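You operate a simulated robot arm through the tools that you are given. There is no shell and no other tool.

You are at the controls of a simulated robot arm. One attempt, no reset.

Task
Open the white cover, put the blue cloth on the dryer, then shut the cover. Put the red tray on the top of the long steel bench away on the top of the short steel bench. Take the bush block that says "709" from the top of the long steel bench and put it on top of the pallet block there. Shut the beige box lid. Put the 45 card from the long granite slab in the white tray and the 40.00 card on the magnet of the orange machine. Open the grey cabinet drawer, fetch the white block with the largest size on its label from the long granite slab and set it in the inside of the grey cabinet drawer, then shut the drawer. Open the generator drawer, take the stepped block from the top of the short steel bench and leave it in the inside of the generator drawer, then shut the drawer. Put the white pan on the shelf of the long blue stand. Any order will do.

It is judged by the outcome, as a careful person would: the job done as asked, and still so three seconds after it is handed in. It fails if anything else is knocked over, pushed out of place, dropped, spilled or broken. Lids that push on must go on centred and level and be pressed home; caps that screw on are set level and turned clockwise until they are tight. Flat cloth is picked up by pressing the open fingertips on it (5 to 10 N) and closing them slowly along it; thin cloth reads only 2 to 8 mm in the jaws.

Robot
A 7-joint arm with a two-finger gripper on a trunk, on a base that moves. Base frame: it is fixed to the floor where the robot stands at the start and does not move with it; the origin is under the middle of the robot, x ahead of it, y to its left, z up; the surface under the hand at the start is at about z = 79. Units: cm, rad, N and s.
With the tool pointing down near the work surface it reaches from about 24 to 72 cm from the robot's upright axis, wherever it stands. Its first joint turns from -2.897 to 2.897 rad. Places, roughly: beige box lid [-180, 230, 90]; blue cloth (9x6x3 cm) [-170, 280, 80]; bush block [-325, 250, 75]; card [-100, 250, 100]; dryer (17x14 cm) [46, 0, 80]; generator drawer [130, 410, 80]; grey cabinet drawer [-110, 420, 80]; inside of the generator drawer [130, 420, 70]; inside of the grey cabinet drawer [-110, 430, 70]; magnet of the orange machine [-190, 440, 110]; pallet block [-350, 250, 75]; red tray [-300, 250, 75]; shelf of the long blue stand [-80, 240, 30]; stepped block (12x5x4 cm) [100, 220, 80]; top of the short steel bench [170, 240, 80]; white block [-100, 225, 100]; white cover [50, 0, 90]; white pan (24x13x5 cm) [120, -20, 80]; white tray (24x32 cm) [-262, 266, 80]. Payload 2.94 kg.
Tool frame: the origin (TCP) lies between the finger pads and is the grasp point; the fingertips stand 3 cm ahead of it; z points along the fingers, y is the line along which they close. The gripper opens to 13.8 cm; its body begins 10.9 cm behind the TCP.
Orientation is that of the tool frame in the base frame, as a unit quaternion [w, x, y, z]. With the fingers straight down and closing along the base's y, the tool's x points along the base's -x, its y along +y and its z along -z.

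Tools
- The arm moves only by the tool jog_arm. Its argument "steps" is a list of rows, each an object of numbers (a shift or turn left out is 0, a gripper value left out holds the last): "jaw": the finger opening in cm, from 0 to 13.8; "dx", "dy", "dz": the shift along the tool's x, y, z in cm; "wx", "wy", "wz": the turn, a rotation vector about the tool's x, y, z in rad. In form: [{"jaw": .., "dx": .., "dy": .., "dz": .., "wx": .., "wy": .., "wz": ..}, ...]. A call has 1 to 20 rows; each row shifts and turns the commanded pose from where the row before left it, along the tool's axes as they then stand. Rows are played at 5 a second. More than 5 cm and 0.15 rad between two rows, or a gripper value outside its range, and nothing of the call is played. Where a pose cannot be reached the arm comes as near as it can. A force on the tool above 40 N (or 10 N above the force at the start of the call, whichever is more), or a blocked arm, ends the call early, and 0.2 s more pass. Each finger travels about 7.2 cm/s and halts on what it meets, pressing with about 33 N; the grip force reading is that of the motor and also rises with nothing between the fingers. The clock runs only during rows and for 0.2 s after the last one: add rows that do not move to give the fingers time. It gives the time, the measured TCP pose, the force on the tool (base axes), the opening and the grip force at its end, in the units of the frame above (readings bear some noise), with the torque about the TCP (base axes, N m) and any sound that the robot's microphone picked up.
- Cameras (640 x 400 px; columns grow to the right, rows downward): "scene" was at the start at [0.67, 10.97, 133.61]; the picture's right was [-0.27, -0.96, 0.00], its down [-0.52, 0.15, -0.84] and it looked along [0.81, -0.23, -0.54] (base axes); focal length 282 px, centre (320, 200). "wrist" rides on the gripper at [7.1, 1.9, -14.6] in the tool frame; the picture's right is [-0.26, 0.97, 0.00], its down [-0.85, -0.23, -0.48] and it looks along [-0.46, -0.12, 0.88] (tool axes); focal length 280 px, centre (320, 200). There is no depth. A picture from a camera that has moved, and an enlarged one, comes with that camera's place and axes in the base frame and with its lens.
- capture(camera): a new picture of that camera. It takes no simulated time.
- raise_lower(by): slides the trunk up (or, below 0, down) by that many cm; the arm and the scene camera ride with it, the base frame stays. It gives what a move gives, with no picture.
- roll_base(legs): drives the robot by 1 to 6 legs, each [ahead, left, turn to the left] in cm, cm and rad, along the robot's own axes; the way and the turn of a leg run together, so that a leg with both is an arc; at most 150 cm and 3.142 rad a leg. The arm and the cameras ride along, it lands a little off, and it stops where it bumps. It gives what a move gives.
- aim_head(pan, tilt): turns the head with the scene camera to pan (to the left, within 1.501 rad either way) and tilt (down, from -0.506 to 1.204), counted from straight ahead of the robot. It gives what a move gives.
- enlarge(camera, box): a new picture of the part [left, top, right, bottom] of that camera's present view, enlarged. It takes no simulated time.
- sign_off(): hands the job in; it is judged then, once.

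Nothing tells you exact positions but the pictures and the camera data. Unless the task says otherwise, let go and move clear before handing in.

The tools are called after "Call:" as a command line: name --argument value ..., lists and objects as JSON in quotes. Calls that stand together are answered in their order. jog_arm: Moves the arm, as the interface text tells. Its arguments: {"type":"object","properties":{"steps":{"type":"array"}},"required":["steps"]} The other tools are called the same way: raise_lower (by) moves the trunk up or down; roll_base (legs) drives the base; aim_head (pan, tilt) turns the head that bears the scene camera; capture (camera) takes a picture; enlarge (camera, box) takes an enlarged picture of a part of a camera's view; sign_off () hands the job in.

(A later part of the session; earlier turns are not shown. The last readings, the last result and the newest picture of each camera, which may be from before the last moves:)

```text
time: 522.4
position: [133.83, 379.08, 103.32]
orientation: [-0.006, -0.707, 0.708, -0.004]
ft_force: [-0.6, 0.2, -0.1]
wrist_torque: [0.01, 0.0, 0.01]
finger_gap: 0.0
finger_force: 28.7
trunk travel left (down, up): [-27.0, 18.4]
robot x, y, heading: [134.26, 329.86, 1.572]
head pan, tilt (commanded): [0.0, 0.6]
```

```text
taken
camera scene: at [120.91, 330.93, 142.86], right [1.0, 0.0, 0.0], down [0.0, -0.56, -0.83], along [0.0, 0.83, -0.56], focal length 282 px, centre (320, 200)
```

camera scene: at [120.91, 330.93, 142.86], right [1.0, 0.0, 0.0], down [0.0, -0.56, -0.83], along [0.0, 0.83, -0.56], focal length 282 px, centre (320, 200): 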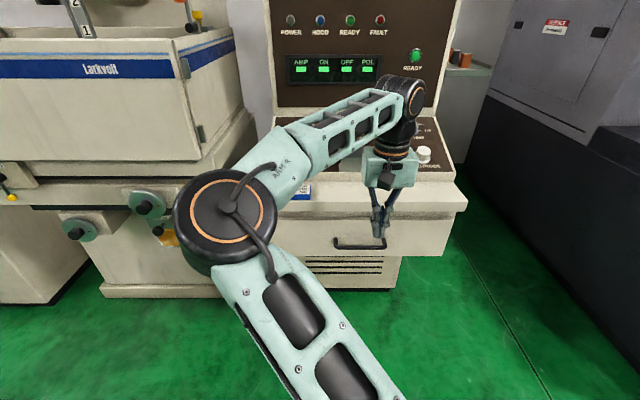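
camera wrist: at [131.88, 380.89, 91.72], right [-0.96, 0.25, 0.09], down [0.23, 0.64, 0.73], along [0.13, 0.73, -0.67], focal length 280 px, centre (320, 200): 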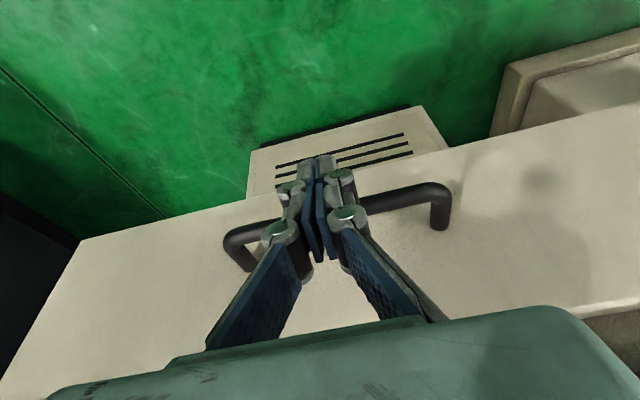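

Call:
jog_arm --steps '[{"dx": 3, "dz": -1}, {"dx": 3}, {}]'

Call:
roll_base --legs '[[0, 122, 0], [0, 122, 0]]'

Call:
capture --camera "scene"

Call:
capture --camera "wrist"

```text
time: 523.2
position: [133.8, 372.85, 104.32]
orientation: [-0.006, -0.707, 0.707, -0.003]
ft_force: [0.5, -0.9, 0.0]
wrist_torque: [0.0, 0.01, 0.01]
finger_gap: 0.01
finger_force: 28.3
trunk travel left (down, up): [-27.0, 18.4]
robot x, y, heading: [133.89, 330.3, 1.572]
head pan, tilt (commanded): [0.0, 0.6]
```

```text
time: 544.6
position: [-108.84, 372.63, 104.37]
orientation: [-0.006, -0.704, 0.71, -0.004]
ft_force: [-0.3, -0.5, -0.6]
wrist_torque: [-0.02, -0.02, 0.0]
finger_gap: 0.0
finger_force: 27.7
trunk travel left (down, up): [-27.0, 18.4]
robot x, y, heading: [-108.4, 329.99, 1.569]
head pan, tilt (commanded): [0.0, 0.6]
```

```text
taken
camera scene: at [-121.94, 330.81, 142.86], right [1.0, -0.01, 0.0], down [0.0, -0.56, -0.83], along [0.0, 0.83, -0.56], focal length 282 px, centre (320, 200)
```

scene: 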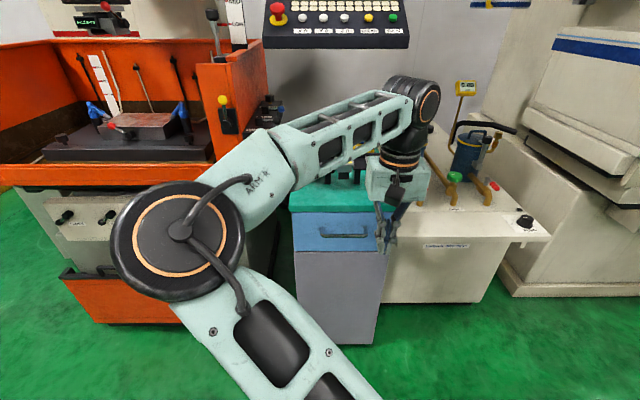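

```text
taken
camera wrist: at [-110.73, 365.87, 119.04], right [-0.96, 0.27, 0.0], down [0.24, 0.85, 0.46], along [0.12, 0.45, -0.89], focal length 280 px, centre (320, 200)
```

wrist: 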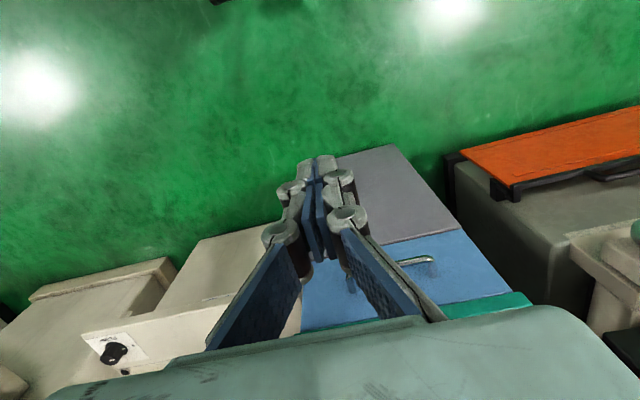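

The grey cabinet's blue-fronted drawer has a thin bar handle at about [−114.5, 398, 86]. Same approach: extend, roll the tool −90°, tilt 0.4 rad forward, then refine its position.

Call:
roll_base --legs '[[0, 6, 0]]'

Call:
jog_arm --steps '[{"jaw": 3, "dx": -3, "dz": -2}, {"dx": -3, "dz": -2}, {"dx": -3, "dz": -1}, {"dx": -3}, {"wz": -0.143}, {"wz": -0.143}, {"wz": -0.143}, {"wz": -0.143}, {"wz": -0.143}, {"wz": -0.143}, {"wz": -0.143}, {"wz": -0.143}, {"wz": -0.143}, {"wz": -0.143}, {"wz": -0.141}, {}]'

Call:
jog_arm --steps '[{"wx": 0.1}, {"wx": 0.1}, {"wx": 0.1}, {"wx": 0.1}, {}]'

Call:
capture --camera "wrist"

Call:
capture --camera "scene"

```text
time: 545.8
position: [-114.8, 372.71, 104.29]
orientation: [-0.006, -0.704, 0.71, -0.003]
ft_force: [-0.7, -0.5, 1.0]
wrist_torque: [0.02, 0.02, 0.0]
finger_gap: 0.0
finger_force: 28.5
trunk travel left (down, up): [-27.0, 18.4]
robot x, y, heading: [-114.25, 330.23, 1.562]
head pan, tilt (commanded): [0.0, 0.6]
```

```text
time: 549.2
position: [-114.65, 384.85, 109.21]
orientation: [0.007, 1.0, -0.002, -0.002]
ft_force: [-0.5, 0.0, 0.3]
wrist_torque: [0.04, 0.03, 0.01]
finger_gap: 3.0
finger_force: 0.0
trunk travel left (down, up): [-27.0, 18.4]
robot x, y, heading: [-114.29, 330.1, 1.565]
head pan, tilt (commanded): [0.0, 0.6]
```

```text
time: 550.4
position: [-114.62, 384.81, 109.14]
orientation: [-0.193, 0.981, -0.004, -0.001]
ft_force: [0.5, 0.7, -0.1]
wrist_torque: [-0.01, 0.01, -0.01]
finger_gap: 2.97
finger_force: 0.0
trunk travel left (down, up): [-27.0, 18.4]
robot x, y, heading: [-114.4, 329.89, 1.562]
head pan, tilt (commanded): [0.0, 0.6]
```

```text
taken
camera wrist: at [-107.52, 377.5, 121.93], right [-0.27, -0.89, -0.36], down [-0.85, 0.04, 0.53], along [-0.46, 0.45, -0.77], focal length 280 px, centre (320, 200)
```

wrist: 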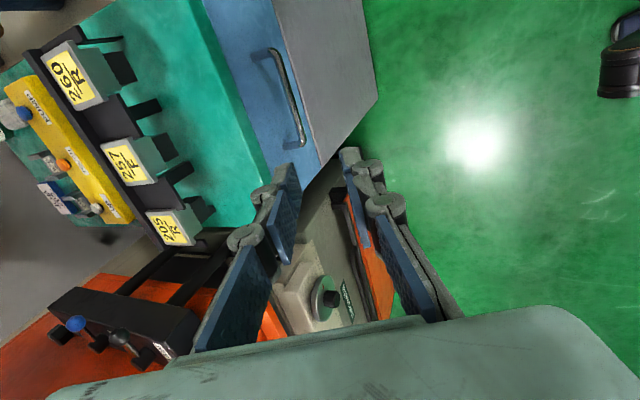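

```text
taken
camera scene: at [-127.86, 330.83, 142.86], right [1.0, -0.01, 0.0], down [0.0, -0.56, -0.83], along [0.0, 0.83, -0.56], focal length 282 px, centre (320, 200)
```

scene: 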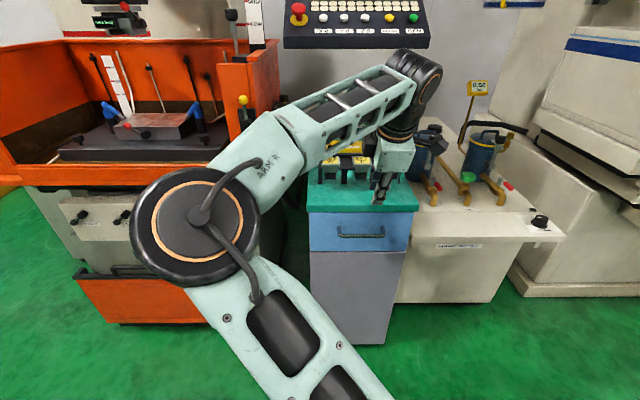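

Handle bar triangulated at ≈[−113.6, 401.1, 81]; it stands only ~2.7 cm off the face, so I'll tilt more (0.7 rad) and use a narrow jaw. Moving to a pre-approach point.

Call:
jog_arm --steps '[{"wx": 0.1}, {"wx": 0.1}, {"wx": 0.1}, {"jaw": 2.2, "dx": 0.17, "dy": 0.93, "dz": 3.6}, {"dx": 0.17, "dy": 0.93, "dz": 3.6}, {"dx": 0.17, "dy": 0.93, "dz": 3.6}, {"dx": 0.17, "dy": 0.93, "dz": 3.6}, {"dx": 0.17, "dy": 0.93, "dz": 3.6}, {}]'

Call:
capture --camera "wrist"

Call:
capture --camera "scene"

```text
time: 552.4
position: [-113.84, 392.64, 92.17]
orientation: [-0.336, 0.942, -0.004, -0.001]
ft_force: [1.0, 0.3, -0.5]
wrist_torque: [0.0, -0.04, 0.02]
finger_gap: 2.2
finger_force: 0.1
trunk travel left (down, up): [-27.0, 18.4]
robot x, y, heading: [-114.49, 330.07, 1.566]
head pan, tilt (commanded): [0.0, 0.6]
```

```text
taken
camera wrist: at [-106.82, 381.86, 102.29], right [-0.27, -0.74, -0.61], down [-0.85, -0.12, 0.52], along [-0.46, 0.66, -0.6], focal length 280 px, centre (320, 200)
```

wrist: 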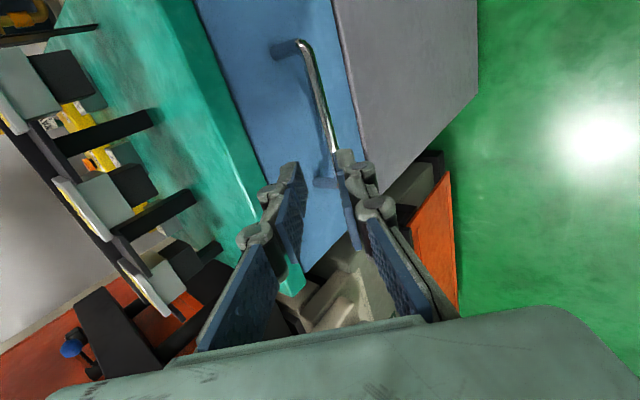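

```text
taken
camera scene: at [-127.86, 330.86, 142.86], right [1.0, -0.01, 0.0], down [0.0, -0.57, -0.82], along [0.0, 0.82, -0.57], focal length 282 px, centre (320, 200)
```

scene: 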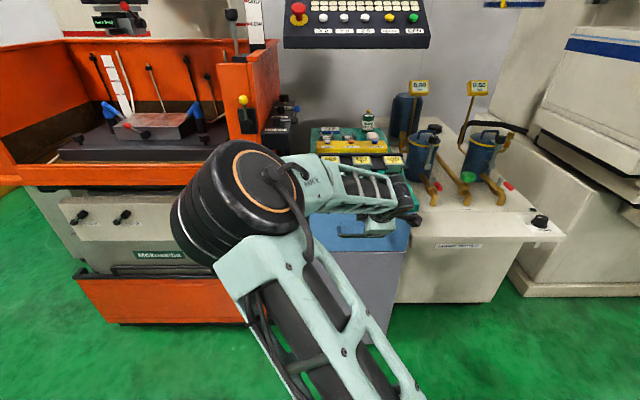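

Call:
jog_arm --steps '[{"dy": 0.75, "dz": 3}, {"dz": 3}, {"dz": 2}, {}]'

Call:
enlarge --camera "wrist" --box '[220, 60, 420, 240]'

```text
time: 553.4
position: [-113.81, 397.03, 85.55]
orientation: [-0.337, 0.941, -0.004, -0.001]
ft_force: [0.0, 0.3, 0.7]
wrist_torque: [0.01, 0.03, 0.04]
finger_gap: 2.21
finger_force: 0.1
trunk travel left (down, up): [-27.0, 18.4]
robot x, y, heading: [-114.58, 330.22, 1.569]
head pan, tilt (commanded): [0.0, 0.6]
```

```text
2.22 times, centred on (320, 150) of wrist
camera zoom: at [-106.74, 386.36, 95.61], right [-0.27, -0.74, -0.61], down [-0.85, -0.12, 0.52], along [-0.46, 0.66, -0.6], focal length 623 px, centre (320, 311)
```

zoom: 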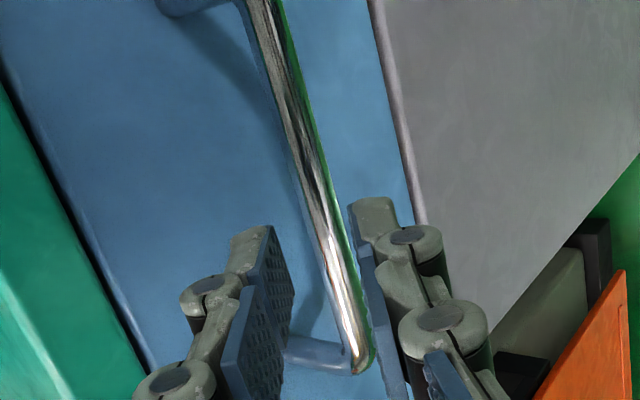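

Call:
jog_arm --steps '[{"jaw": 2.0, "dz": 1.5}, {"dz": 1.2}, {}]'

Call:
enlarge --camera "wrist" --box '[220, 60, 420, 240]'

```text
time: 554.2
position: [-113.77, 398.79, 83.45]
orientation: [-0.336, 0.942, -0.004, 0.0]
ft_force: [0.3, 0.1, 0.4]
wrist_torque: [-0.01, 0.01, 0.0]
finger_gap: 2.0
finger_force: 0.2
trunk travel left (down, up): [-27.0, 18.4]
robot x, y, heading: [-114.82, 329.98, 1.562]
head pan, tilt (commanded): [0.0, 0.6]
```

```text
2.22 times, centred on (320, 150) of wrist
camera zoom: at [-106.7, 388.11, 93.57], right [-0.27, -0.74, -0.61], down [-0.85, -0.12, 0.52], along [-0.46, 0.66, -0.6], focal length 623 px, centre (320, 311)
```

zoom: 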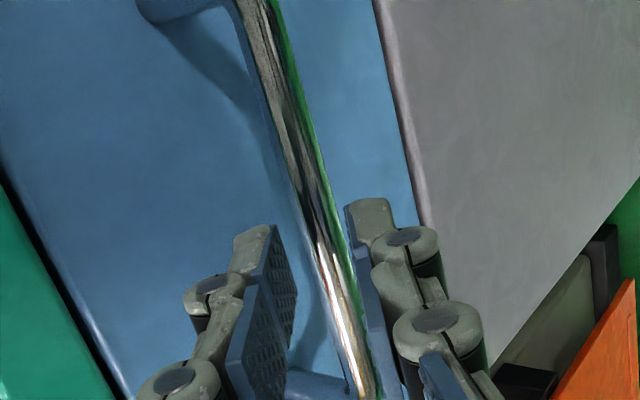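

Call:
jog_arm --steps '[{"dz": 0.7}, {"dz": 0.6}, {}]'

Call:
jog_arm --steps '[{"jaw": 0.2}, {}, {}, {}]'

Call:
enlarge --camera "wrist" --box '[220, 60, 420, 240]'

```text
time: 555.0
position: [-113.77, 399.66, 82.48]
orientation: [-0.336, 0.942, -0.004, 0.0]
ft_force: [-0.4, 0.1, -0.1]
wrist_torque: [-0.01, 0.03, 0.01]
finger_gap: 2.01
finger_force: 0.0
trunk travel left (down, up): [-27.0, 18.4]
robot x, y, heading: [-114.26, 330.22, 1.568]
head pan, tilt (commanded): [0.0, 0.6]
```

```text
time: 556.0
position: [-113.81, 399.67, 82.6]
orientation: [-0.337, 0.941, -0.004, -0.001]
ft_force: [-0.3, -3.7, 2.9]
wrist_torque: [-0.06, 0.08, 0.01]
finger_gap: 0.61
finger_force: 28.5
trunk travel left (down, up): [-27.0, 18.4]
robot x, y, heading: [-114.46, 330.25, 1.565]
head pan, tilt (commanded): [0.0, 0.6]
```

```text
2.22 times, centred on (320, 150) of wrist
camera zoom: at [-106.68, 388.87, 92.62], right [-0.27, -0.74, -0.61], down [-0.85, -0.12, 0.52], along [-0.46, 0.66, -0.6], focal length 623 px, centre (320, 311)
```

zoom: 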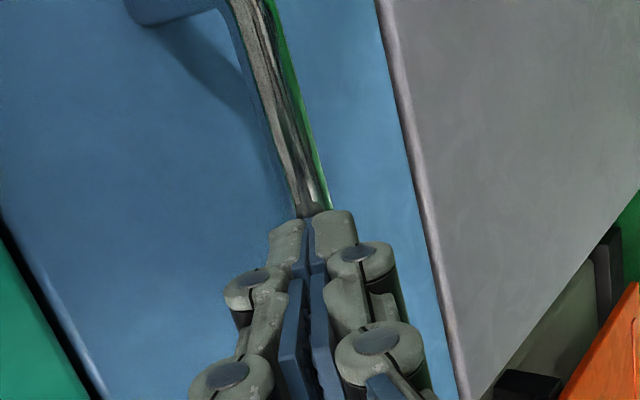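

Call:
jog_arm --steps '[{"dy": 0.38, "dz": -0.32}, {"dy": 0.38, "dz": -0.32}, {}]'

Call:
enlarge --camera "wrist" --box '[220, 60, 420, 240]'

```text
time: 556.8
position: [-113.75, 398.64, 82.54]
orientation: [-0.337, 0.942, -0.005, 0.0]
ft_force: [0.4, 0.4, -0.4]
wrist_torque: [0.01, 0.01, 0.02]
finger_gap: 0.03
finger_force: 28.6
trunk travel left (down, up): [-27.0, 18.4]
robot x, y, heading: [-114.18, 330.05, 1.564]
head pan, tilt (commanded): [0.0, 0.6]
```

```text
2.22 times, centred on (320, 150) of wrist
camera zoom: at [-106.71, 387.89, 92.59], right [-0.27, -0.74, -0.61], down [-0.85, -0.12, 0.52], along [-0.46, 0.66, -0.6], focal length 623 px, centre (320, 311)
```

zoom: 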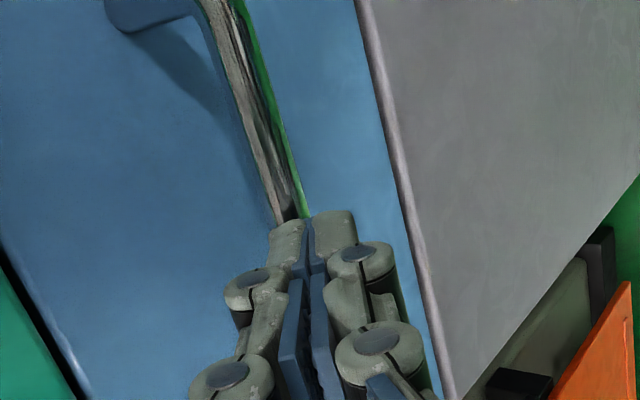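

The tips only grazed the bar. Open, go ~1.4 cm deeper and close again.

Call:
jog_arm --steps '[{"jaw": 2.0}, {}, {"dy": -0.76, "dz": 0.64}, {"dz": 0.7}, {}]'

Call:
jog_arm --steps '[{"dz": 0.7}, {}]'

Call:
enlarge --camera "wrist" --box '[220, 60, 420, 240]'

```text
time: 558.0
position: [-113.8, 400.08, 81.93]
orientation: [-0.336, 0.942, -0.005, 0.0]
ft_force: [-0.7, 0.6, -0.3]
wrist_torque: [-0.02, 0.02, 0.0]
finger_gap: 1.99
finger_force: 0.0
trunk travel left (down, up): [-27.0, 18.4]
robot x, y, heading: [-113.79, 330.27, 1.561]
head pan, tilt (commanded): [0.0, 0.6]
```

```text
time: 558.6
position: [-113.87, 400.54, 81.41]
orientation: [-0.335, 0.942, -0.003, 0.0]
ft_force: [0.6, -0.3, -0.5]
wrist_torque: [-0.01, -0.01, -0.01]
finger_gap: 2.0
finger_force: 0.0
trunk travel left (down, up): [-27.0, 18.4]
robot x, y, heading: [-114.71, 329.94, 1.562]
head pan, tilt (commanded): [0.0, 0.6]
```

```text
2.22 times, centred on (320, 150) of wrist
camera zoom: at [-106.76, 389.79, 91.48], right [-0.27, -0.74, -0.61], down [-0.85, -0.12, 0.52], along [-0.46, 0.66, -0.6], focal length 623 px, centre (320, 311)
```

zoom: 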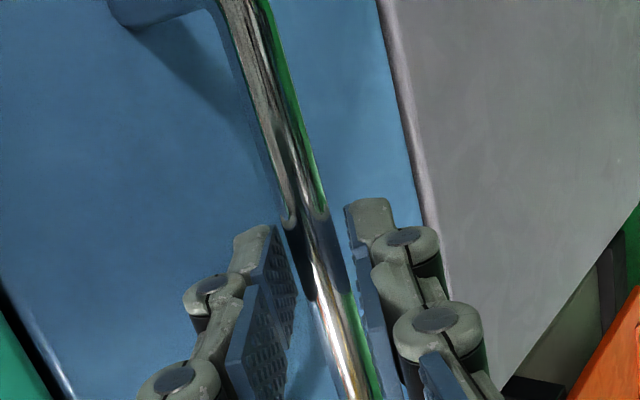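

Call:
jog_arm --steps '[{"dz": 0.4}, {"jaw": 0.3}, {}, {}, {}]'

Call:
enlarge --camera "wrist" --box '[220, 60, 420, 240]'

```text
time: 559.8
position: [-113.81, 400.73, 81.11]
orientation: [-0.336, 0.942, -0.004, -0.001]
ft_force: [0.4, 2.0, 2.3]
wrist_torque: [0.01, -0.56, 0.49]
finger_gap: 1.29
finger_force: 39.6
trunk travel left (down, up): [-27.0, 18.4]
robot x, y, heading: [-114.13, 330.06, 1.57]
head pan, tilt (commanded): [0.0, 0.6]
```

```text
2.22 times, centred on (320, 150) of wrist
camera zoom: at [-106.72, 390.01, 91.19], right [-0.27, -0.74, -0.61], down [-0.85, -0.12, 0.52], along [-0.46, 0.66, -0.6], focal length 623 px, centre (320, 311)
```

zoom: 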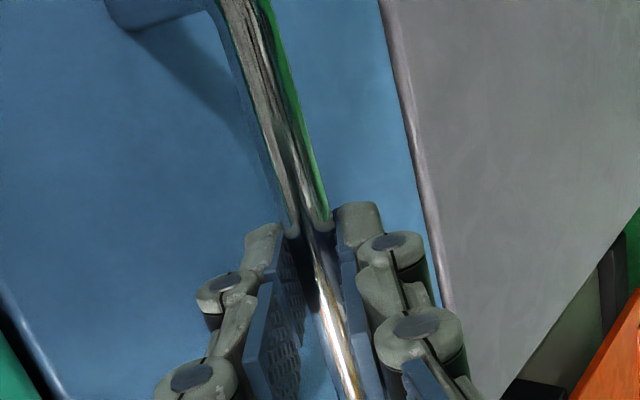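

Now firmly gripped (1.3 cm). Pull the drawer out.

Call:
jog_arm --steps '[{"dy": 0.77, "dz": -0.63}, {"dy": 1.16, "dz": -0.95}, {"dy": 1.55, "dz": -1.27}, {"dy": 1.55, "dz": -1.27}, {}]'

Call:
capture --camera "scene"

```text
time: 561.0
position: [-113.83, 394.23, 81.03]
orientation: [-0.336, 0.942, -0.004, 0.0]
ft_force: [0.1, -1.4, 1.9]
wrist_torque: [-0.01, -0.56, 0.43]
finger_gap: 1.32
finger_force: 39.5
trunk travel left (down, up): [-27.0, 18.4]
robot x, y, heading: [-114.32, 330.36, 1.566]
head pan, tilt (commanded): [0.0, 0.6]
```

```text
taken
camera scene: at [-127.87, 330.8, 142.85], right [1.0, -0.01, 0.0], down [0.0, -0.56, -0.83], along [0.0, 0.83, -0.56], focal length 282 px, centre (320, 200)
```

scene: 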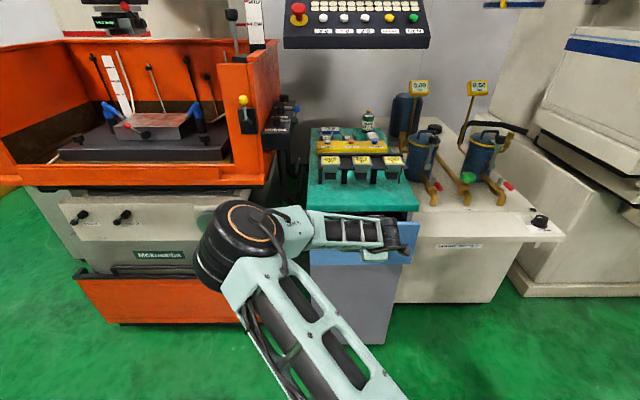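

Call:
jog_arm --steps '[{"dy": 1.55, "dz": -1.27}, {"dy": 1.55, "dz": -1.27}, {"dy": 1.55, "dz": -1.27}, {}]'

Call:
jog_arm --steps '[{"dy": 1.55, "dz": -1.27}, {"dy": 1.55, "dz": -1.27}, {"dy": 1.55, "dz": -1.27}, {}]'

Call:
capture --camera "scene"

```text
time: 562.0
position: [-113.71, 388.24, 81.13]
orientation: [-0.336, 0.942, -0.005, 0.0]
ft_force: [5.7, -1.7, -0.1]
wrist_torque: [-0.02, -0.38, 0.7]
finger_gap: 1.3
finger_force: 39.7
trunk travel left (down, up): [-27.0, 18.4]
robot x, y, heading: [-114.61, 329.88, 1.567]
head pan, tilt (commanded): [0.0, 0.6]
```

```text
time: 563.0
position: [-113.86, 382.28, 81.12]
orientation: [-0.335, 0.942, -0.005, 0.0]
ft_force: [8.6, -2.3, 1.3]
wrist_torque: [-0.02, -0.71, 0.38]
finger_gap: 1.3
finger_force: 40.2
trunk travel left (down, up): [-27.0, 18.4]
robot x, y, heading: [-114.57, 330.12, 1.565]
head pan, tilt (commanded): [0.0, 0.6]
```

```text
taken
camera scene: at [-127.78, 330.82, 142.87], right [1.0, -0.01, 0.0], down [0.0, -0.56, -0.83], along [0.0, 0.83, -0.56], focal length 282 px, centre (320, 200)
```

scene: 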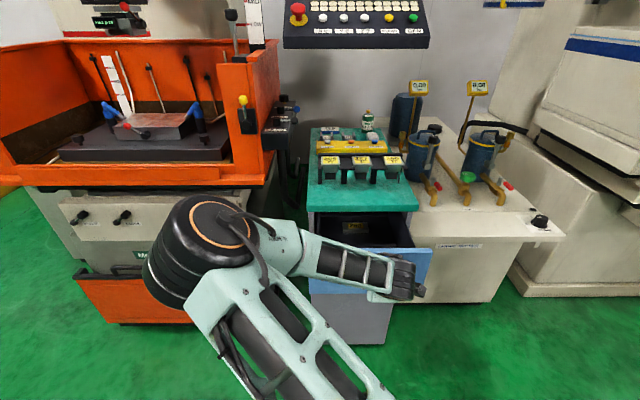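

Drawer open ~18 cm. Release and withdraw, then untilt.

Call:
jog_arm --steps '[{"jaw": 1.8}, {"jaw": 2.2}, {}, {"dz": -1.5}, {"dz": -2.5}, {"dz": -2, "wx": -0.1}, {"dz": -2, "wx": -0.1}, {"dz": -2, "wx": -0.1}, {"wx": -0.1, "dz": -2}, {"wx": -0.1, "dz": -2}, {"wx": -0.1, "dz": -2}, {"wx": -0.085, "dz": -2}, {"dz": -3}, {"dz": -3}, {}]'

Call:
capture --camera "scene"

Call:
capture --camera "wrist"

```text
time: 566.2
position: [-113.87, 374.5, 102.89]
orientation: [0.0, 1.0, -0.004, -0.001]
ft_force: [0.2, -0.2, 0.5]
wrist_torque: [0.03, 0.0, 0.02]
finger_gap: 2.2
finger_force: 0.0
trunk travel left (down, up): [-27.0, 18.4]
robot x, y, heading: [-114.37, 330.47, 1.566]
head pan, tilt (commanded): [0.0, 0.6]
```

```text
taken
camera scene: at [-127.86, 330.84, 142.86], right [1.0, -0.01, 0.0], down [0.0, -0.56, -0.83], along [0.0, 0.83, -0.56], focal length 282 px, centre (320, 200)
```

scene: 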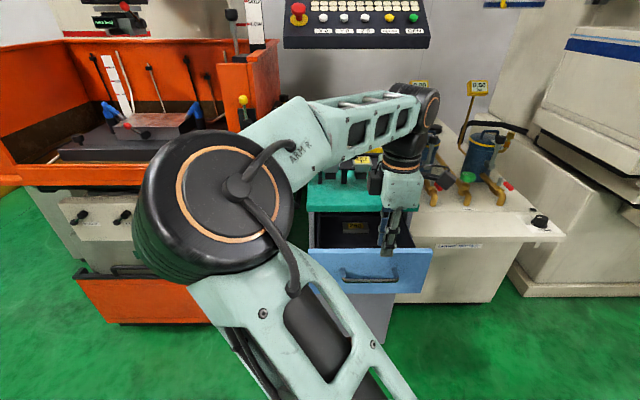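

```text
taken
camera wrist: at [-106.75, 372.6, 117.56], right [-0.27, -0.96, 0.0], down [-0.85, 0.24, 0.48], along [-0.46, 0.13, -0.88], focal length 280 px, centre (320, 200)
```

wrist: 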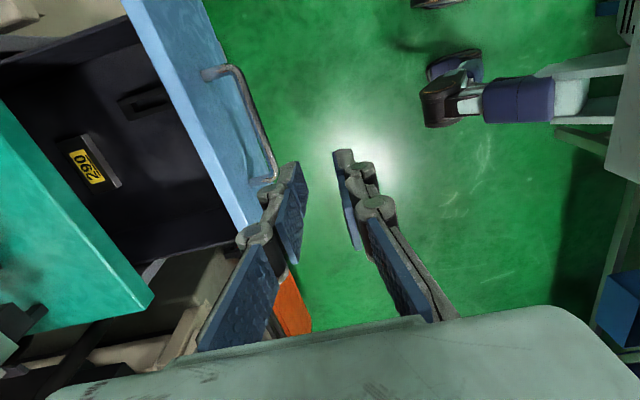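

The drawer is open with two items inside; there's room near the front. Now restore the tool to natural and turn around to the slab for the 25.27 block.

Call:
jog_arm --steps '[{"dz": -3, "jaw": 7}, {"wz": 0.143}, {"wz": 0.143}, {"wz": 0.143}, {"wz": 0.143}, {"wz": 0.143}, {"wz": 0.143}, {"wz": 0.143}, {"wz": 0.143}, {"wz": 0.143}, {"wz": 0.143}, {"wz": 0.141}, {}]'

Call:
roll_base --legs '[[0, 0, 1.571], [0, 0, 1.571]]'

Call:
aim_head --pan 0.0 --tilt 0.6

Call:
capture --camera "scene"

```text
time: 569.0
position: [-113.91, 374.5, 106.01]
orientation: [-0.001, -0.704, 0.711, 0.002]
ft_force: [0.2, -0.2, -0.3]
wrist_torque: [-0.01, -0.02, 0.0]
finger_gap: 6.99
finger_force: 0.1
trunk travel left (down, up): [-27.0, 18.4]
robot x, y, heading: [-114.61, 329.69, 1.568]
head pan, tilt (commanded): [0.0, 0.6]
```

```text
time: 577.1
position: [-114.74, 285.41, 105.99]
orientation: [0.002, 0.708, 0.706, 0.002]
ft_force: [0.8, 0.5, -0.5]
wrist_torque: [-0.01, 0.02, -0.05]
finger_gap: 7.0
finger_force: 0.0
trunk travel left (down, up): [-27.0, 18.4]
robot x, y, heading: [-114.42, 329.83, -1.57]
head pan, tilt (commanded): [0.0, 0.6]
```

```text
time: 577.7
position: [-114.68, 285.47, 105.91]
orientation: [0.001, 0.708, 0.707, 0.0]
ft_force: [0.5, 0.1, -0.3]
wrist_torque: [0.0, -0.04, -0.01]
finger_gap: 7.01
finger_force: 0.1
trunk travel left (down, up): [-27.0, 18.4]
robot x, y, heading: [-114.43, 329.89, -1.575]
head pan, tilt (commanded): [0.0, 0.6]
```

```text
taken
camera scene: at [-100.86, 329.1, 142.86], right [-1.0, 0.0, 0.0], down [0.0, 0.56, -0.83], along [0.0, -0.83, -0.56], focal length 282 px, centre (320, 200)
```

scene: 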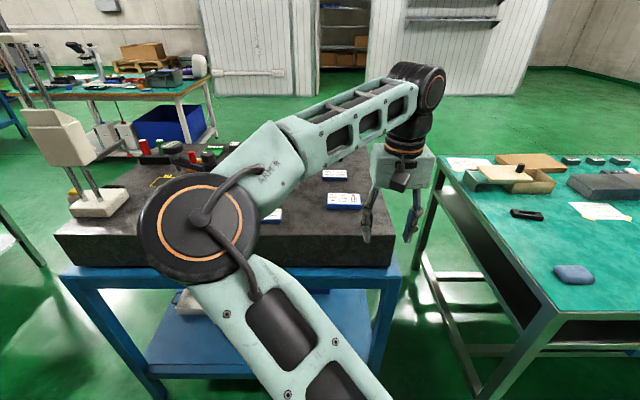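

Call:
jog_arm --steps '[{"dz": -4}, {"dz": -2}]'

Call:
roll_base --legs '[[0, 20, 0], [27, 0, 0]]'

Call:
capture --camera "wrist"

Call:
capture --camera "scene"

```text
time: 578.3
position: [-114.86, 285.49, 111.91]
orientation: [0.001, 0.708, 0.706, 0.001]
ft_force: [0.7, -0.5, -1.4]
wrist_torque: [0.01, 0.0, 0.02]
finger_gap: 7.0
finger_force: 0.1
trunk travel left (down, up): [-27.0, 18.4]
robot x, y, heading: [-114.8, 330.09, -1.567]
head pan, tilt (commanded): [0.0, 0.6]
```

```text
time: 582.2
position: [-94.77, 260.46, 111.86]
orientation: [0.001, 0.707, 0.707, 0.001]
ft_force: [0.4, 0.2, -0.7]
wrist_torque: [0.04, 0.01, 0.02]
finger_gap: 7.0
finger_force: 0.1
trunk travel left (down, up): [-27.0, 18.4]
robot x, y, heading: [-94.24, 304.95, -1.568]
head pan, tilt (commanded): [0.0, 0.6]
stopped in leg 2: the robot was blocked; the commanded pose is now the measured one
```

```text
taken
camera wrist: at [-92.75, 267.6, 126.44], right [0.97, -0.26, 0.0], down [-0.23, -0.85, 0.47], along [-0.12, -0.46, -0.88], focal length 280 px, centre (320, 200)
```

wrist: 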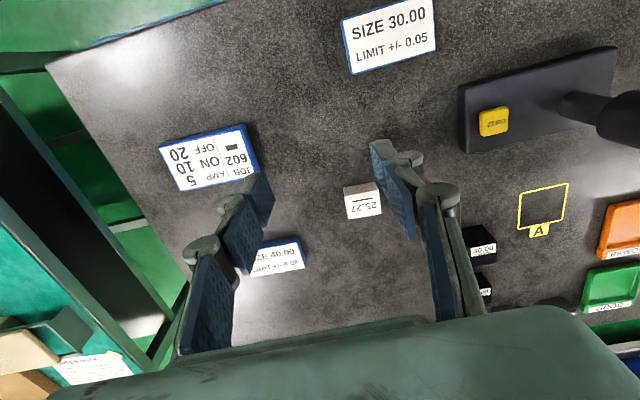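

```text
taken
camera scene: at [-80.82, 304.18, 142.86], right [-1.0, 0.0, 0.0], down [0.0, 0.57, -0.82], along [0.0, -0.82, -0.57], focal length 282 px, centre (320, 200)
```

scene: 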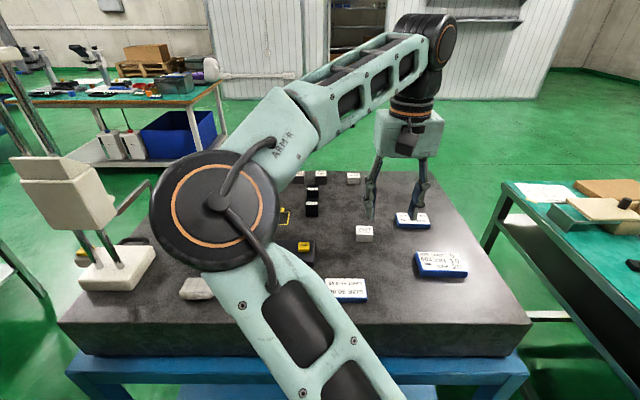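

The base just touched something under the stand; I'll back off 2 cm. The 25.27 block is at ≈[−91.9, 250.9]; moving above it.

Call:
roll_base --legs '[[-2, 0, 0]]'

Call:
jog_arm --steps '[{"jaw": 7.5, "dx": -3.9, "dy": 1}, {"dx": -3.9, "dy": 1}, {"dx": -3.9, "dy": 0.9}, {"dz": 4}, {"dz": 3}, {}]'

Call:
capture --camera "wrist"

```text
time: 583.0
position: [-94.59, 262.48, 111.92]
orientation: [0.001, 0.706, 0.708, 0.001]
ft_force: [-0.2, -0.6, 0.7]
wrist_torque: [0.0, 0.0, 0.0]
finger_gap: 7.04
finger_force: 0.0
trunk travel left (down, up): [-27.0, 18.4]
robot x, y, heading: [-94.48, 306.84, -1.566]
head pan, tilt (commanded): [0.0, 0.6]
```

```text
time: 584.4
position: [-91.5, 250.69, 104.79]
orientation: [0.002, 0.706, 0.708, 0.001]
ft_force: [0.0, 0.6, 0.6]
wrist_torque: [0.03, -0.02, -0.01]
finger_gap: 7.48
finger_force: 0.1
trunk travel left (down, up): [-27.0, 18.4]
robot x, y, heading: [-94.37, 307.14, -1.572]
head pan, tilt (commanded): [0.0, 0.6]
```

```text
taken
camera wrist: at [-89.81, 257.82, 119.41], right [0.97, -0.26, 0.0], down [-0.23, -0.85, 0.48], along [-0.12, -0.46, -0.88], focal length 280 px, centre (320, 200)
```

wrist: 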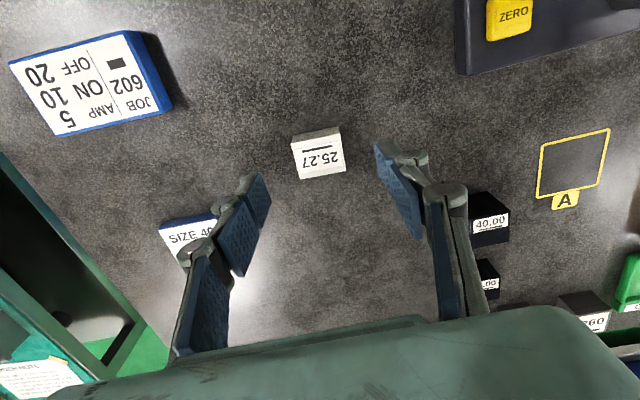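

Call:
jog_arm --steps '[{"dx": -0.5, "dy": -0.3, "dz": 3}, {"dz": 3}, {"dz": 1.4}, {}, {"jaw": 4.5}, {}, {"jaw": 2.5}, {}, {}]'

Call:
capture --camera "wrist"

```text
time: 586.4
position: [-92.02, 250.19, 97.34]
orientation: [0.001, 0.706, 0.708, 0.002]
ft_force: [1.2, 0.6, 0.0]
wrist_torque: [-0.04, 0.03, -0.02]
finger_gap: 4.15
finger_force: 32.6
trunk travel left (down, up): [-27.0, 18.4]
robot x, y, heading: [-94.13, 306.85, -1.572]
head pan, tilt (commanded): [0.0, 0.6]
```

```text
taken
camera wrist: at [-90.14, 257.38, 112.09], right [0.97, -0.26, 0.0], down [-0.23, -0.85, 0.47], along [-0.12, -0.46, -0.88], focal length 280 px, centre (320, 200)
```

wrist: 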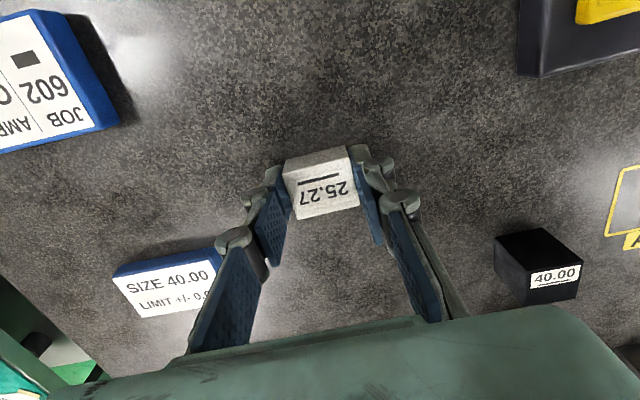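

Gripped the 25.27 block. Lift, back off and turn to the drawer.

Call:
jog_arm --steps '[{"dz": -1}, {"dz": -3}, {"dz": -4}, {"dz": -4}, {"dx": 3}, {"dx": 3}, {"dx": 3}]'

Call:
roll_base --legs '[[-24, 0, 0], [0, 0, 1.571], [0, 0, 1.571], [0, 19, 0]]'

Call:
capture --camera "scene"

Call:
capture --camera "wrist"

```text
time: 588.0
position: [-92.16, 259.46, 109.56]
orientation: [0.001, 0.707, 0.707, 0.002]
ft_force: [-0.7, -0.7, -2.3]
wrist_torque: [0.05, -0.01, -0.01]
finger_gap: 4.12
finger_force: 33.2
trunk travel left (down, up): [-27.0, 18.4]
robot x, y, heading: [-94.05, 307.27, -1.567]
head pan, tilt (commanded): [0.0, 0.6]
```

```text
time: 599.3
position: [-115.51, 378.76, 109.5]
orientation: [-0.002, -0.707, 0.708, 0.001]
ft_force: [0.1, 0.4, -2.0]
wrist_torque: [0.0, -0.01, -0.02]
finger_gap: 4.15
finger_force: 33.3
trunk travel left (down, up): [-27.0, 18.4]
robot x, y, heading: [-113.69, 330.7, 1.572]
head pan, tilt (commanded): [0.0, 0.6]
```

```text
taken
camera scene: at [-126.8, 331.77, 142.85], right [1.0, 0.0, 0.0], down [0.0, -0.57, -0.82], along [0.0, 0.82, -0.57], focal length 282 px, centre (320, 200)
```

scene: 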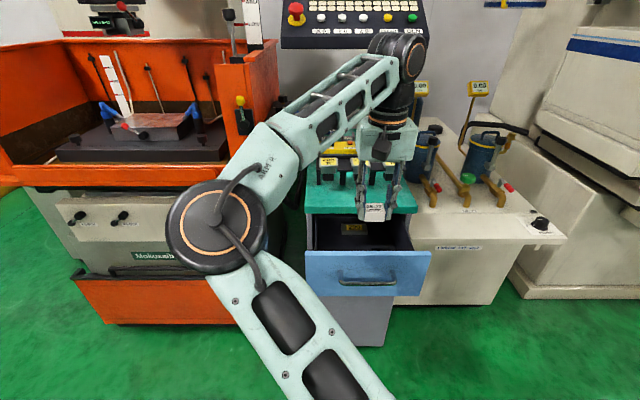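

```text
taken
camera wrist: at [-117.42, 371.72, 124.13], right [-0.96, 0.26, 0.0], down [0.23, 0.85, 0.47], along [0.12, 0.46, -0.88], focal length 280 px, centre (320, 200)
```

wrist: 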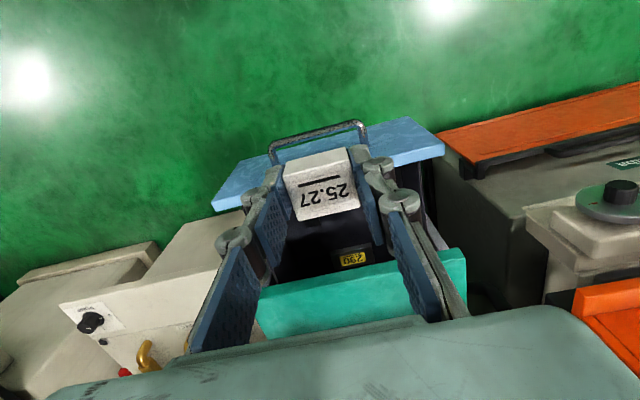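

Call:
jog_arm --steps '[{"dx": -3.8}, {"dx": -3.8}, {"dx": -3.8}, {"dx": -3.4}, {}]'

Call:
capture --camera "wrist"

Call:
enlarge --camera "scene" --box '[280, 160, 460, 300]'

```text
time: 600.5
position: [-115.44, 393.6, 109.31]
orientation: [-0.002, -0.706, 0.708, -0.001]
ft_force: [0.2, -0.2, -2.9]
wrist_torque: [-0.01, 0.04, 0.05]
finger_gap: 4.12
finger_force: 33.2
trunk travel left (down, up): [-27.0, 18.4]
robot x, y, heading: [-113.44, 331.37, 1.569]
head pan, tilt (commanded): [0.0, 0.6]
```

```text
taken
camera wrist: at [-117.36, 386.55, 124.03], right [-0.96, 0.26, 0.0], down [0.23, 0.85, 0.47], along [0.12, 0.46, -0.88], focal length 280 px, centre (320, 200)
```

wrist: 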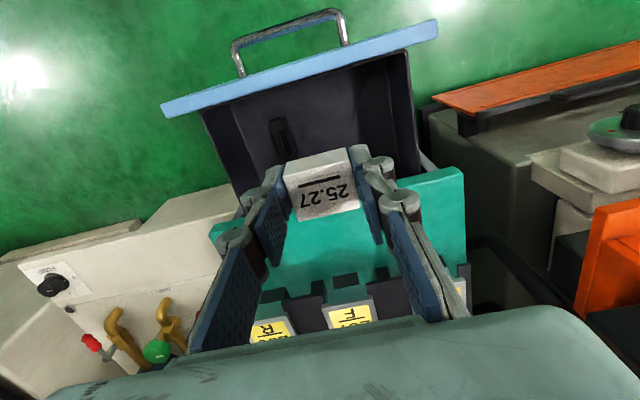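

```text
2.86 times, centred on (370, 230) of scene
camera zoom: at [-126.79, 331.79, 142.86], right [1.0, 0.0, 0.0], down [0.0, -0.57, -0.82], along [0.0, 0.82, -0.57], focal length 804 px, centre (177, 114)
```

zoom: 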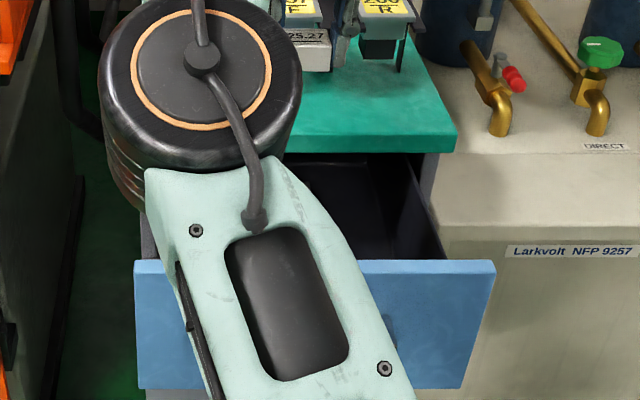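

The front part of the drawer interior (x −128…−110, y 389…406) is free. Moving to [−118.5, 396] and lowering.

Call:
jog_arm --steps '[{"dx": -1.1, "dy": 1.55}, {"dx": -1.1, "dy": 1.55}, {"dz": 4}, {"dz": 4}, {"dz": 4}, {"dz": 4}, {"dz": 4}, {}]'

Call:
capture --camera "wrist"

```text
time: 602.3
position: [-118.77, 395.82, 89.46]
orientation: [-0.001, -0.707, 0.708, 0.001]
ft_force: [0.0, 0.2, -2.4]
wrist_torque: [-0.03, 0.0, 0.0]
finger_gap: 4.14
finger_force: 32.9
trunk travel left (down, up): [-27.0, 18.4]
robot x, y, heading: [-113.8, 330.82, 1.57]
head pan, tilt (commanded): [0.0, 0.6]
```

```text
taken
camera wrist: at [-120.59, 388.72, 104.09], right [-0.96, 0.26, 0.0], down [0.23, 0.85, 0.47], along [0.12, 0.46, -0.88], focal length 280 px, centre (320, 200)
```

wrist: 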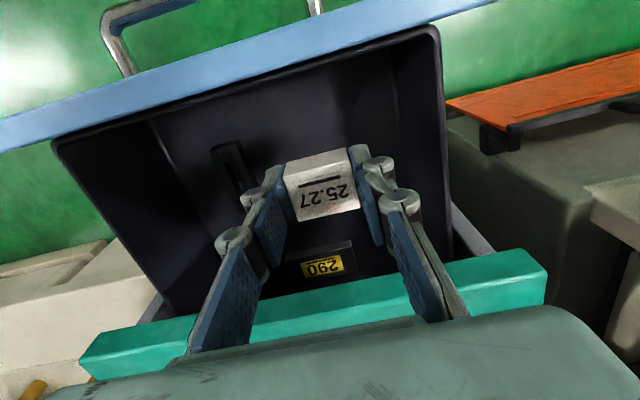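

Call:
jog_arm --steps '[{"dz": 2}, {"dz": 2}, {"dz": 2}, {}]'

Call:
jog_arm --steps '[{"dz": 0.6}, {"dz": 0.6}, {"dz": 0.6}, {}]'

Call:
jog_arm --steps '[{"dz": 0.6}, {"dz": 0.6}, {}]'

Call:
jog_arm --steps '[{"dz": 0.5}, {"dz": 0.5}, {}]'

```text
time: 603.3
position: [-118.68, 395.73, 83.5]
orientation: [-0.002, -0.706, 0.709, 0.002]
ft_force: [0.8, 0.6, -1.9]
wrist_torque: [-0.01, 0.02, 0.02]
finger_gap: 4.11
finger_force: 32.6
trunk travel left (down, up): [-27.0, 18.4]
robot x, y, heading: [-113.03, 330.83, 1.566]
head pan, tilt (commanded): [0.0, 0.6]
```

```text
time: 604.3
position: [-118.7, 395.8, 81.68]
orientation: [-0.001, -0.707, 0.708, 0.001]
ft_force: [0.5, 0.0, -2.4]
wrist_torque: [-0.05, -0.04, 0.02]
finger_gap: 4.13
finger_force: 32.3
trunk travel left (down, up): [-27.0, 18.4]
robot x, y, heading: [-113.28, 331.12, 1.572]
head pan, tilt (commanded): [0.0, 0.6]
```

```text
time: 605.1
position: [-118.59, 395.81, 80.38]
orientation: [-0.002, -0.707, 0.707, 0.001]
ft_force: [-0.1, 1.1, -2.3]
wrist_torque: [0.02, -0.02, 0.02]
finger_gap: 4.12
finger_force: 32.9
trunk travel left (down, up): [-27.0, 18.4]
robot x, y, heading: [-113.44, 330.71, 1.572]
head pan, tilt (commanded): [0.0, 0.6]
```

```text
time: 605.9
position: [-118.64, 395.84, 79.44]
orientation: [-0.001, -0.706, 0.709, 0.001]
ft_force: [0.6, 0.7, -2.3]
wrist_torque: [-0.01, 0.0, 0.0]
finger_gap: 4.14
finger_force: 33.2
trunk travel left (down, up): [-27.0, 18.4]
robot x, y, heading: [-113.3, 331.23, 1.569]
head pan, tilt (commanded): [0.0, 0.6]
```

Call:
jog_arm --steps '[{"dz": 0.5}, {"dz": 0.5}, {}]'

Call:
jog_arm --steps '[{"dz": 0.5}, {"dz": 0.5}, {}]'

Call:
jog_arm --steps '[{"dz": 0.5}, {}]'

Call:
capture --camera "wrist"

```text
time: 606.7
position: [-118.7, 395.77, 78.55]
orientation: [-0.001, -0.706, 0.708, 0.001]
ft_force: [0.6, 0.1, -1.7]
wrist_torque: [-0.03, 0.0, 0.02]
finger_gap: 4.13
finger_force: 33.0
trunk travel left (down, up): [-27.0, 18.4]
robot x, y, heading: [-113.47, 330.98, 1.574]
head pan, tilt (commanded): [0.0, 0.6]
```

```text
time: 607.5
position: [-118.66, 395.81, 77.59]
orientation: [-0.001, -0.706, 0.708, 0.001]
ft_force: [0.0, -0.6, -3.0]
wrist_torque: [0.0, 0.03, 0.0]
finger_gap: 4.12
finger_force: 32.3
trunk travel left (down, up): [-27.0, 18.4]
robot x, y, heading: [-113.29, 331.06, 1.57]
head pan, tilt (commanded): [0.0, 0.6]
```

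```text
time: 608.1
position: [-118.8, 395.82, 77.01]
orientation: [-0.001, -0.706, 0.708, 0.001]
ft_force: [-0.2, -0.8, -2.4]
wrist_torque: [-0.02, -0.02, 0.01]
finger_gap: 4.11
finger_force: 32.8
trunk travel left (down, up): [-27.0, 18.4]
robot x, y, heading: [-113.21, 331.04, 1.571]
head pan, tilt (commanded): [0.0, 0.6]
```

```text
taken
camera wrist: at [-120.61, 388.71, 91.63], right [-0.96, 0.26, 0.0], down [0.23, 0.85, 0.47], along [0.12, 0.46, -0.88], focal length 280 px, centre (320, 200)
```

wrist: 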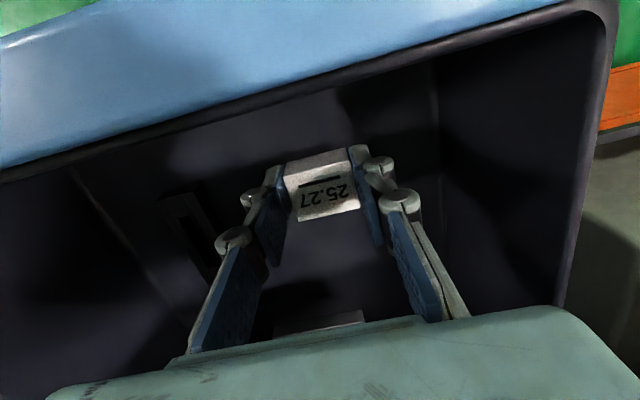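

Call:
jog_arm --steps '[{"dz": 0.5}, {"dz": 0.4}, {}]'

Call:
jog_arm --steps '[{"dz": 0.4}, {"dz": 0.4}, {}]'

Call:
jog_arm --steps '[{"dz": 0.4}, {}]'

Call:
jog_arm --steps '[{"dz": 0.4}, {}]'

```text
time: 608.9
position: [-118.82, 395.8, 76.03]
orientation: [-0.001, -0.707, 0.707, 0.001]
ft_force: [1.2, 0.0, -3.0]
wrist_torque: [-0.02, -0.03, -0.02]
finger_gap: 4.16
finger_force: 33.0
trunk travel left (down, up): [-27.0, 18.4]
robot x, y, heading: [-113.59, 330.61, 1.568]
head pan, tilt (commanded): [0.0, 0.6]
```

```text
time: 609.7
position: [-118.79, 395.8, 75.29]
orientation: [-0.001, -0.706, 0.708, 0.0]
ft_force: [-0.2, 0.2, -2.3]
wrist_torque: [-0.02, -0.01, 0.01]
finger_gap: 4.13
finger_force: 33.3
trunk travel left (down, up): [-27.0, 18.4]
robot x, y, heading: [-113.43, 330.99, 1.568]
head pan, tilt (commanded): [0.0, 0.6]
```

```text
time: 610.3
position: [-118.74, 395.81, 74.94]
orientation: [-0.001, -0.707, 0.707, 0.001]
ft_force: [-0.3, -0.3, -1.4]
wrist_torque: [-0.03, -0.02, 0.02]
finger_gap: 4.14
finger_force: 33.1
trunk travel left (down, up): [-27.0, 18.4]
robot x, y, heading: [-113.01, 331.0, 1.573]
head pan, tilt (commanded): [0.0, 0.6]
```

```text
time: 610.9
position: [-118.7, 395.81, 74.5]
orientation: [-0.001, -0.706, 0.709, 0.001]
ft_force: [-0.6, -0.1, -1.4]
wrist_torque: [0.01, 0.0, -0.02]
finger_gap: 4.15
finger_force: 32.6
trunk travel left (down, up): [-27.0, 18.4]
robot x, y, heading: [-113.1, 330.6, 1.573]
head pan, tilt (commanded): [0.0, 0.6]
```

Call:
enlarge --camera "wrist" --box '[200, 100, 440, 300]'

Call:
enlarge --camera "scene" --box '[270, 140, 450, 300]'

```text
2.00 times, centred on (320, 200) of wrist
camera zoom: at [-120.58, 388.75, 89.12], right [-0.96, 0.26, 0.0], down [0.23, 0.85, 0.48], along [0.12, 0.46, -0.88], focal length 561 px, centre (320, 200)
```

zoom: 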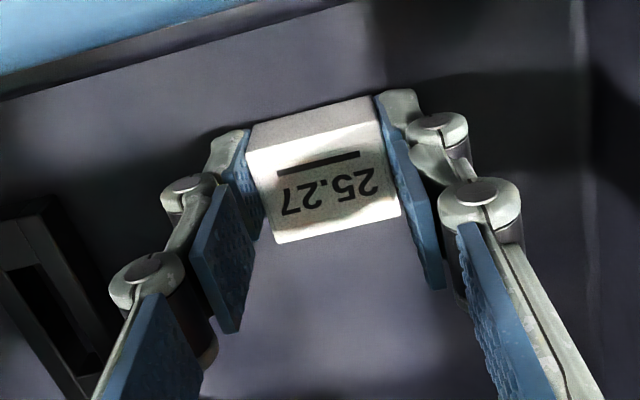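

```text
2.50 times, centred on (360, 220) of scene
camera zoom: at [-126.8, 331.78, 142.86], right [1.0, 0.0, 0.0], down [0.0, -0.57, -0.82], along [0.0, 0.82, -0.57], focal length 704 px, centre (220, 150)
```

zoom: 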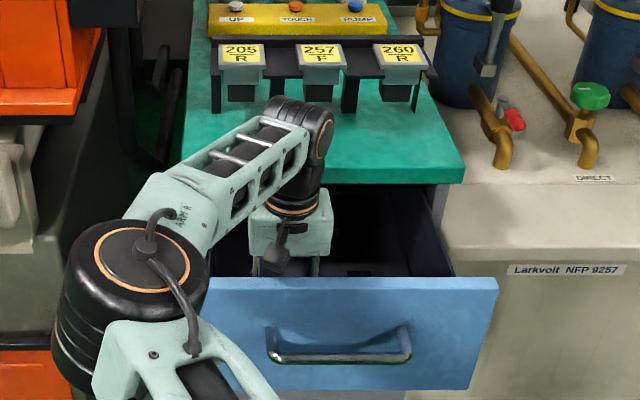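

Call:
jog_arm --steps '[{"dz": 0.4}, {}]'

Call:
jog_arm --steps '[{"dz": 0.4}, {}]'

Call:
jog_arm --steps '[{"dz": 0.4}, {}]'

Call:
jog_arm --steps '[{"dz": 0.4}, {}]'

```text
time: 611.5
position: [-118.88, 395.8, 74.02]
orientation: [-0.002, -0.706, 0.708, 0.001]
ft_force: [0.3, 0.3, -3.1]
wrist_torque: [-0.05, -0.03, -0.02]
finger_gap: 4.12
finger_force: 33.5
trunk travel left (down, up): [-27.0, 18.4]
robot x, y, heading: [-113.49, 331.06, 1.568]
head pan, tilt (commanded): [0.0, 0.6]
```

```text
time: 612.1
position: [-118.78, 395.84, 74.06]
orientation: [0.0, 0.708, -0.707, -0.003]
ft_force: [-0.4, -1.3, 18.5]
wrist_torque: [-0.26, -0.1, 0.01]
finger_gap: 4.13
finger_force: 32.7
trunk travel left (down, up): [-27.0, 18.4]
robot x, y, heading: [-113.15, 330.92, 1.573]
head pan, tilt (commanded): [0.0, 0.6]
```

```text
time: 612.7
position: [-118.7, 395.84, 73.54]
orientation: [0.001, -0.706, 0.708, 0.004]
ft_force: [-0.6, 2.4, 25.6]
wrist_torque: [0.15, -0.04, 0.02]
finger_gap: 4.16
finger_force: 32.8
trunk travel left (down, up): [-27.0, 18.4]
robot x, y, heading: [-113.43, 330.99, 1.57]
head pan, tilt (commanded): [0.0, 0.6]
```

```text
time: 613.1
position: [-118.71, 395.99, 73.51]
orientation: [0.003, -0.706, 0.708, 0.004]
ft_force: [-0.8, 2.7, 16.5]
wrist_torque: [-0.13, -0.1, -0.09]
finger_gap: 4.13
finger_force: 32.8
trunk travel left (down, up): [-27.0, 18.4]
robot x, y, heading: [-113.39, 331.24, 1.57]
head pan, tilt (commanded): [0.0, 0.6]
stopped in row 2: the force on the tool passed its limit at 41 N (the readings are from after the stop); the commanded pose is now the measured one
```

Block is on the drawer floor. Release and rise out.

Call:
jog_arm --steps '[{"dz": -0.2}, {"jaw": 5}, {"jaw": 6.5}, {}, {"dz": -2}, {"dz": -4}, {"dz": -4}, {"dz": -4}, {"dz": -4}, {"dz": -4}, {"dz": -4}, {"dz": -4}]'

Call:
capture --camera "wrist"

```text
time: 615.7
position: [-118.66, 395.78, 103.45]
orientation: [0.0, -0.706, 0.708, 0.003]
ft_force: [-0.9, -0.7, -0.3]
wrist_torque: [-0.01, 0.04, 0.01]
finger_gap: 6.48
finger_force: 0.0
trunk travel left (down, up): [-27.0, 18.4]
robot x, y, heading: [-113.06, 331.16, 1.566]
head pan, tilt (commanded): [0.0, 0.6]
```

```text
taken
camera wrist: at [-120.46, 388.64, 118.1], right [-0.96, 0.26, 0.0], down [0.23, 0.85, 0.48], along [0.12, 0.46, -0.88], focal length 280 px, centre (320, 200)
```

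wrist: 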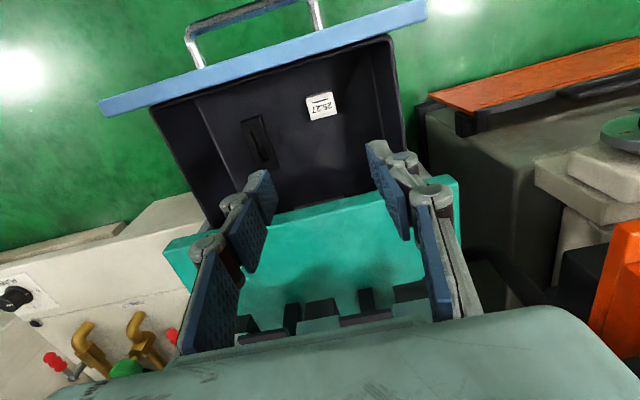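

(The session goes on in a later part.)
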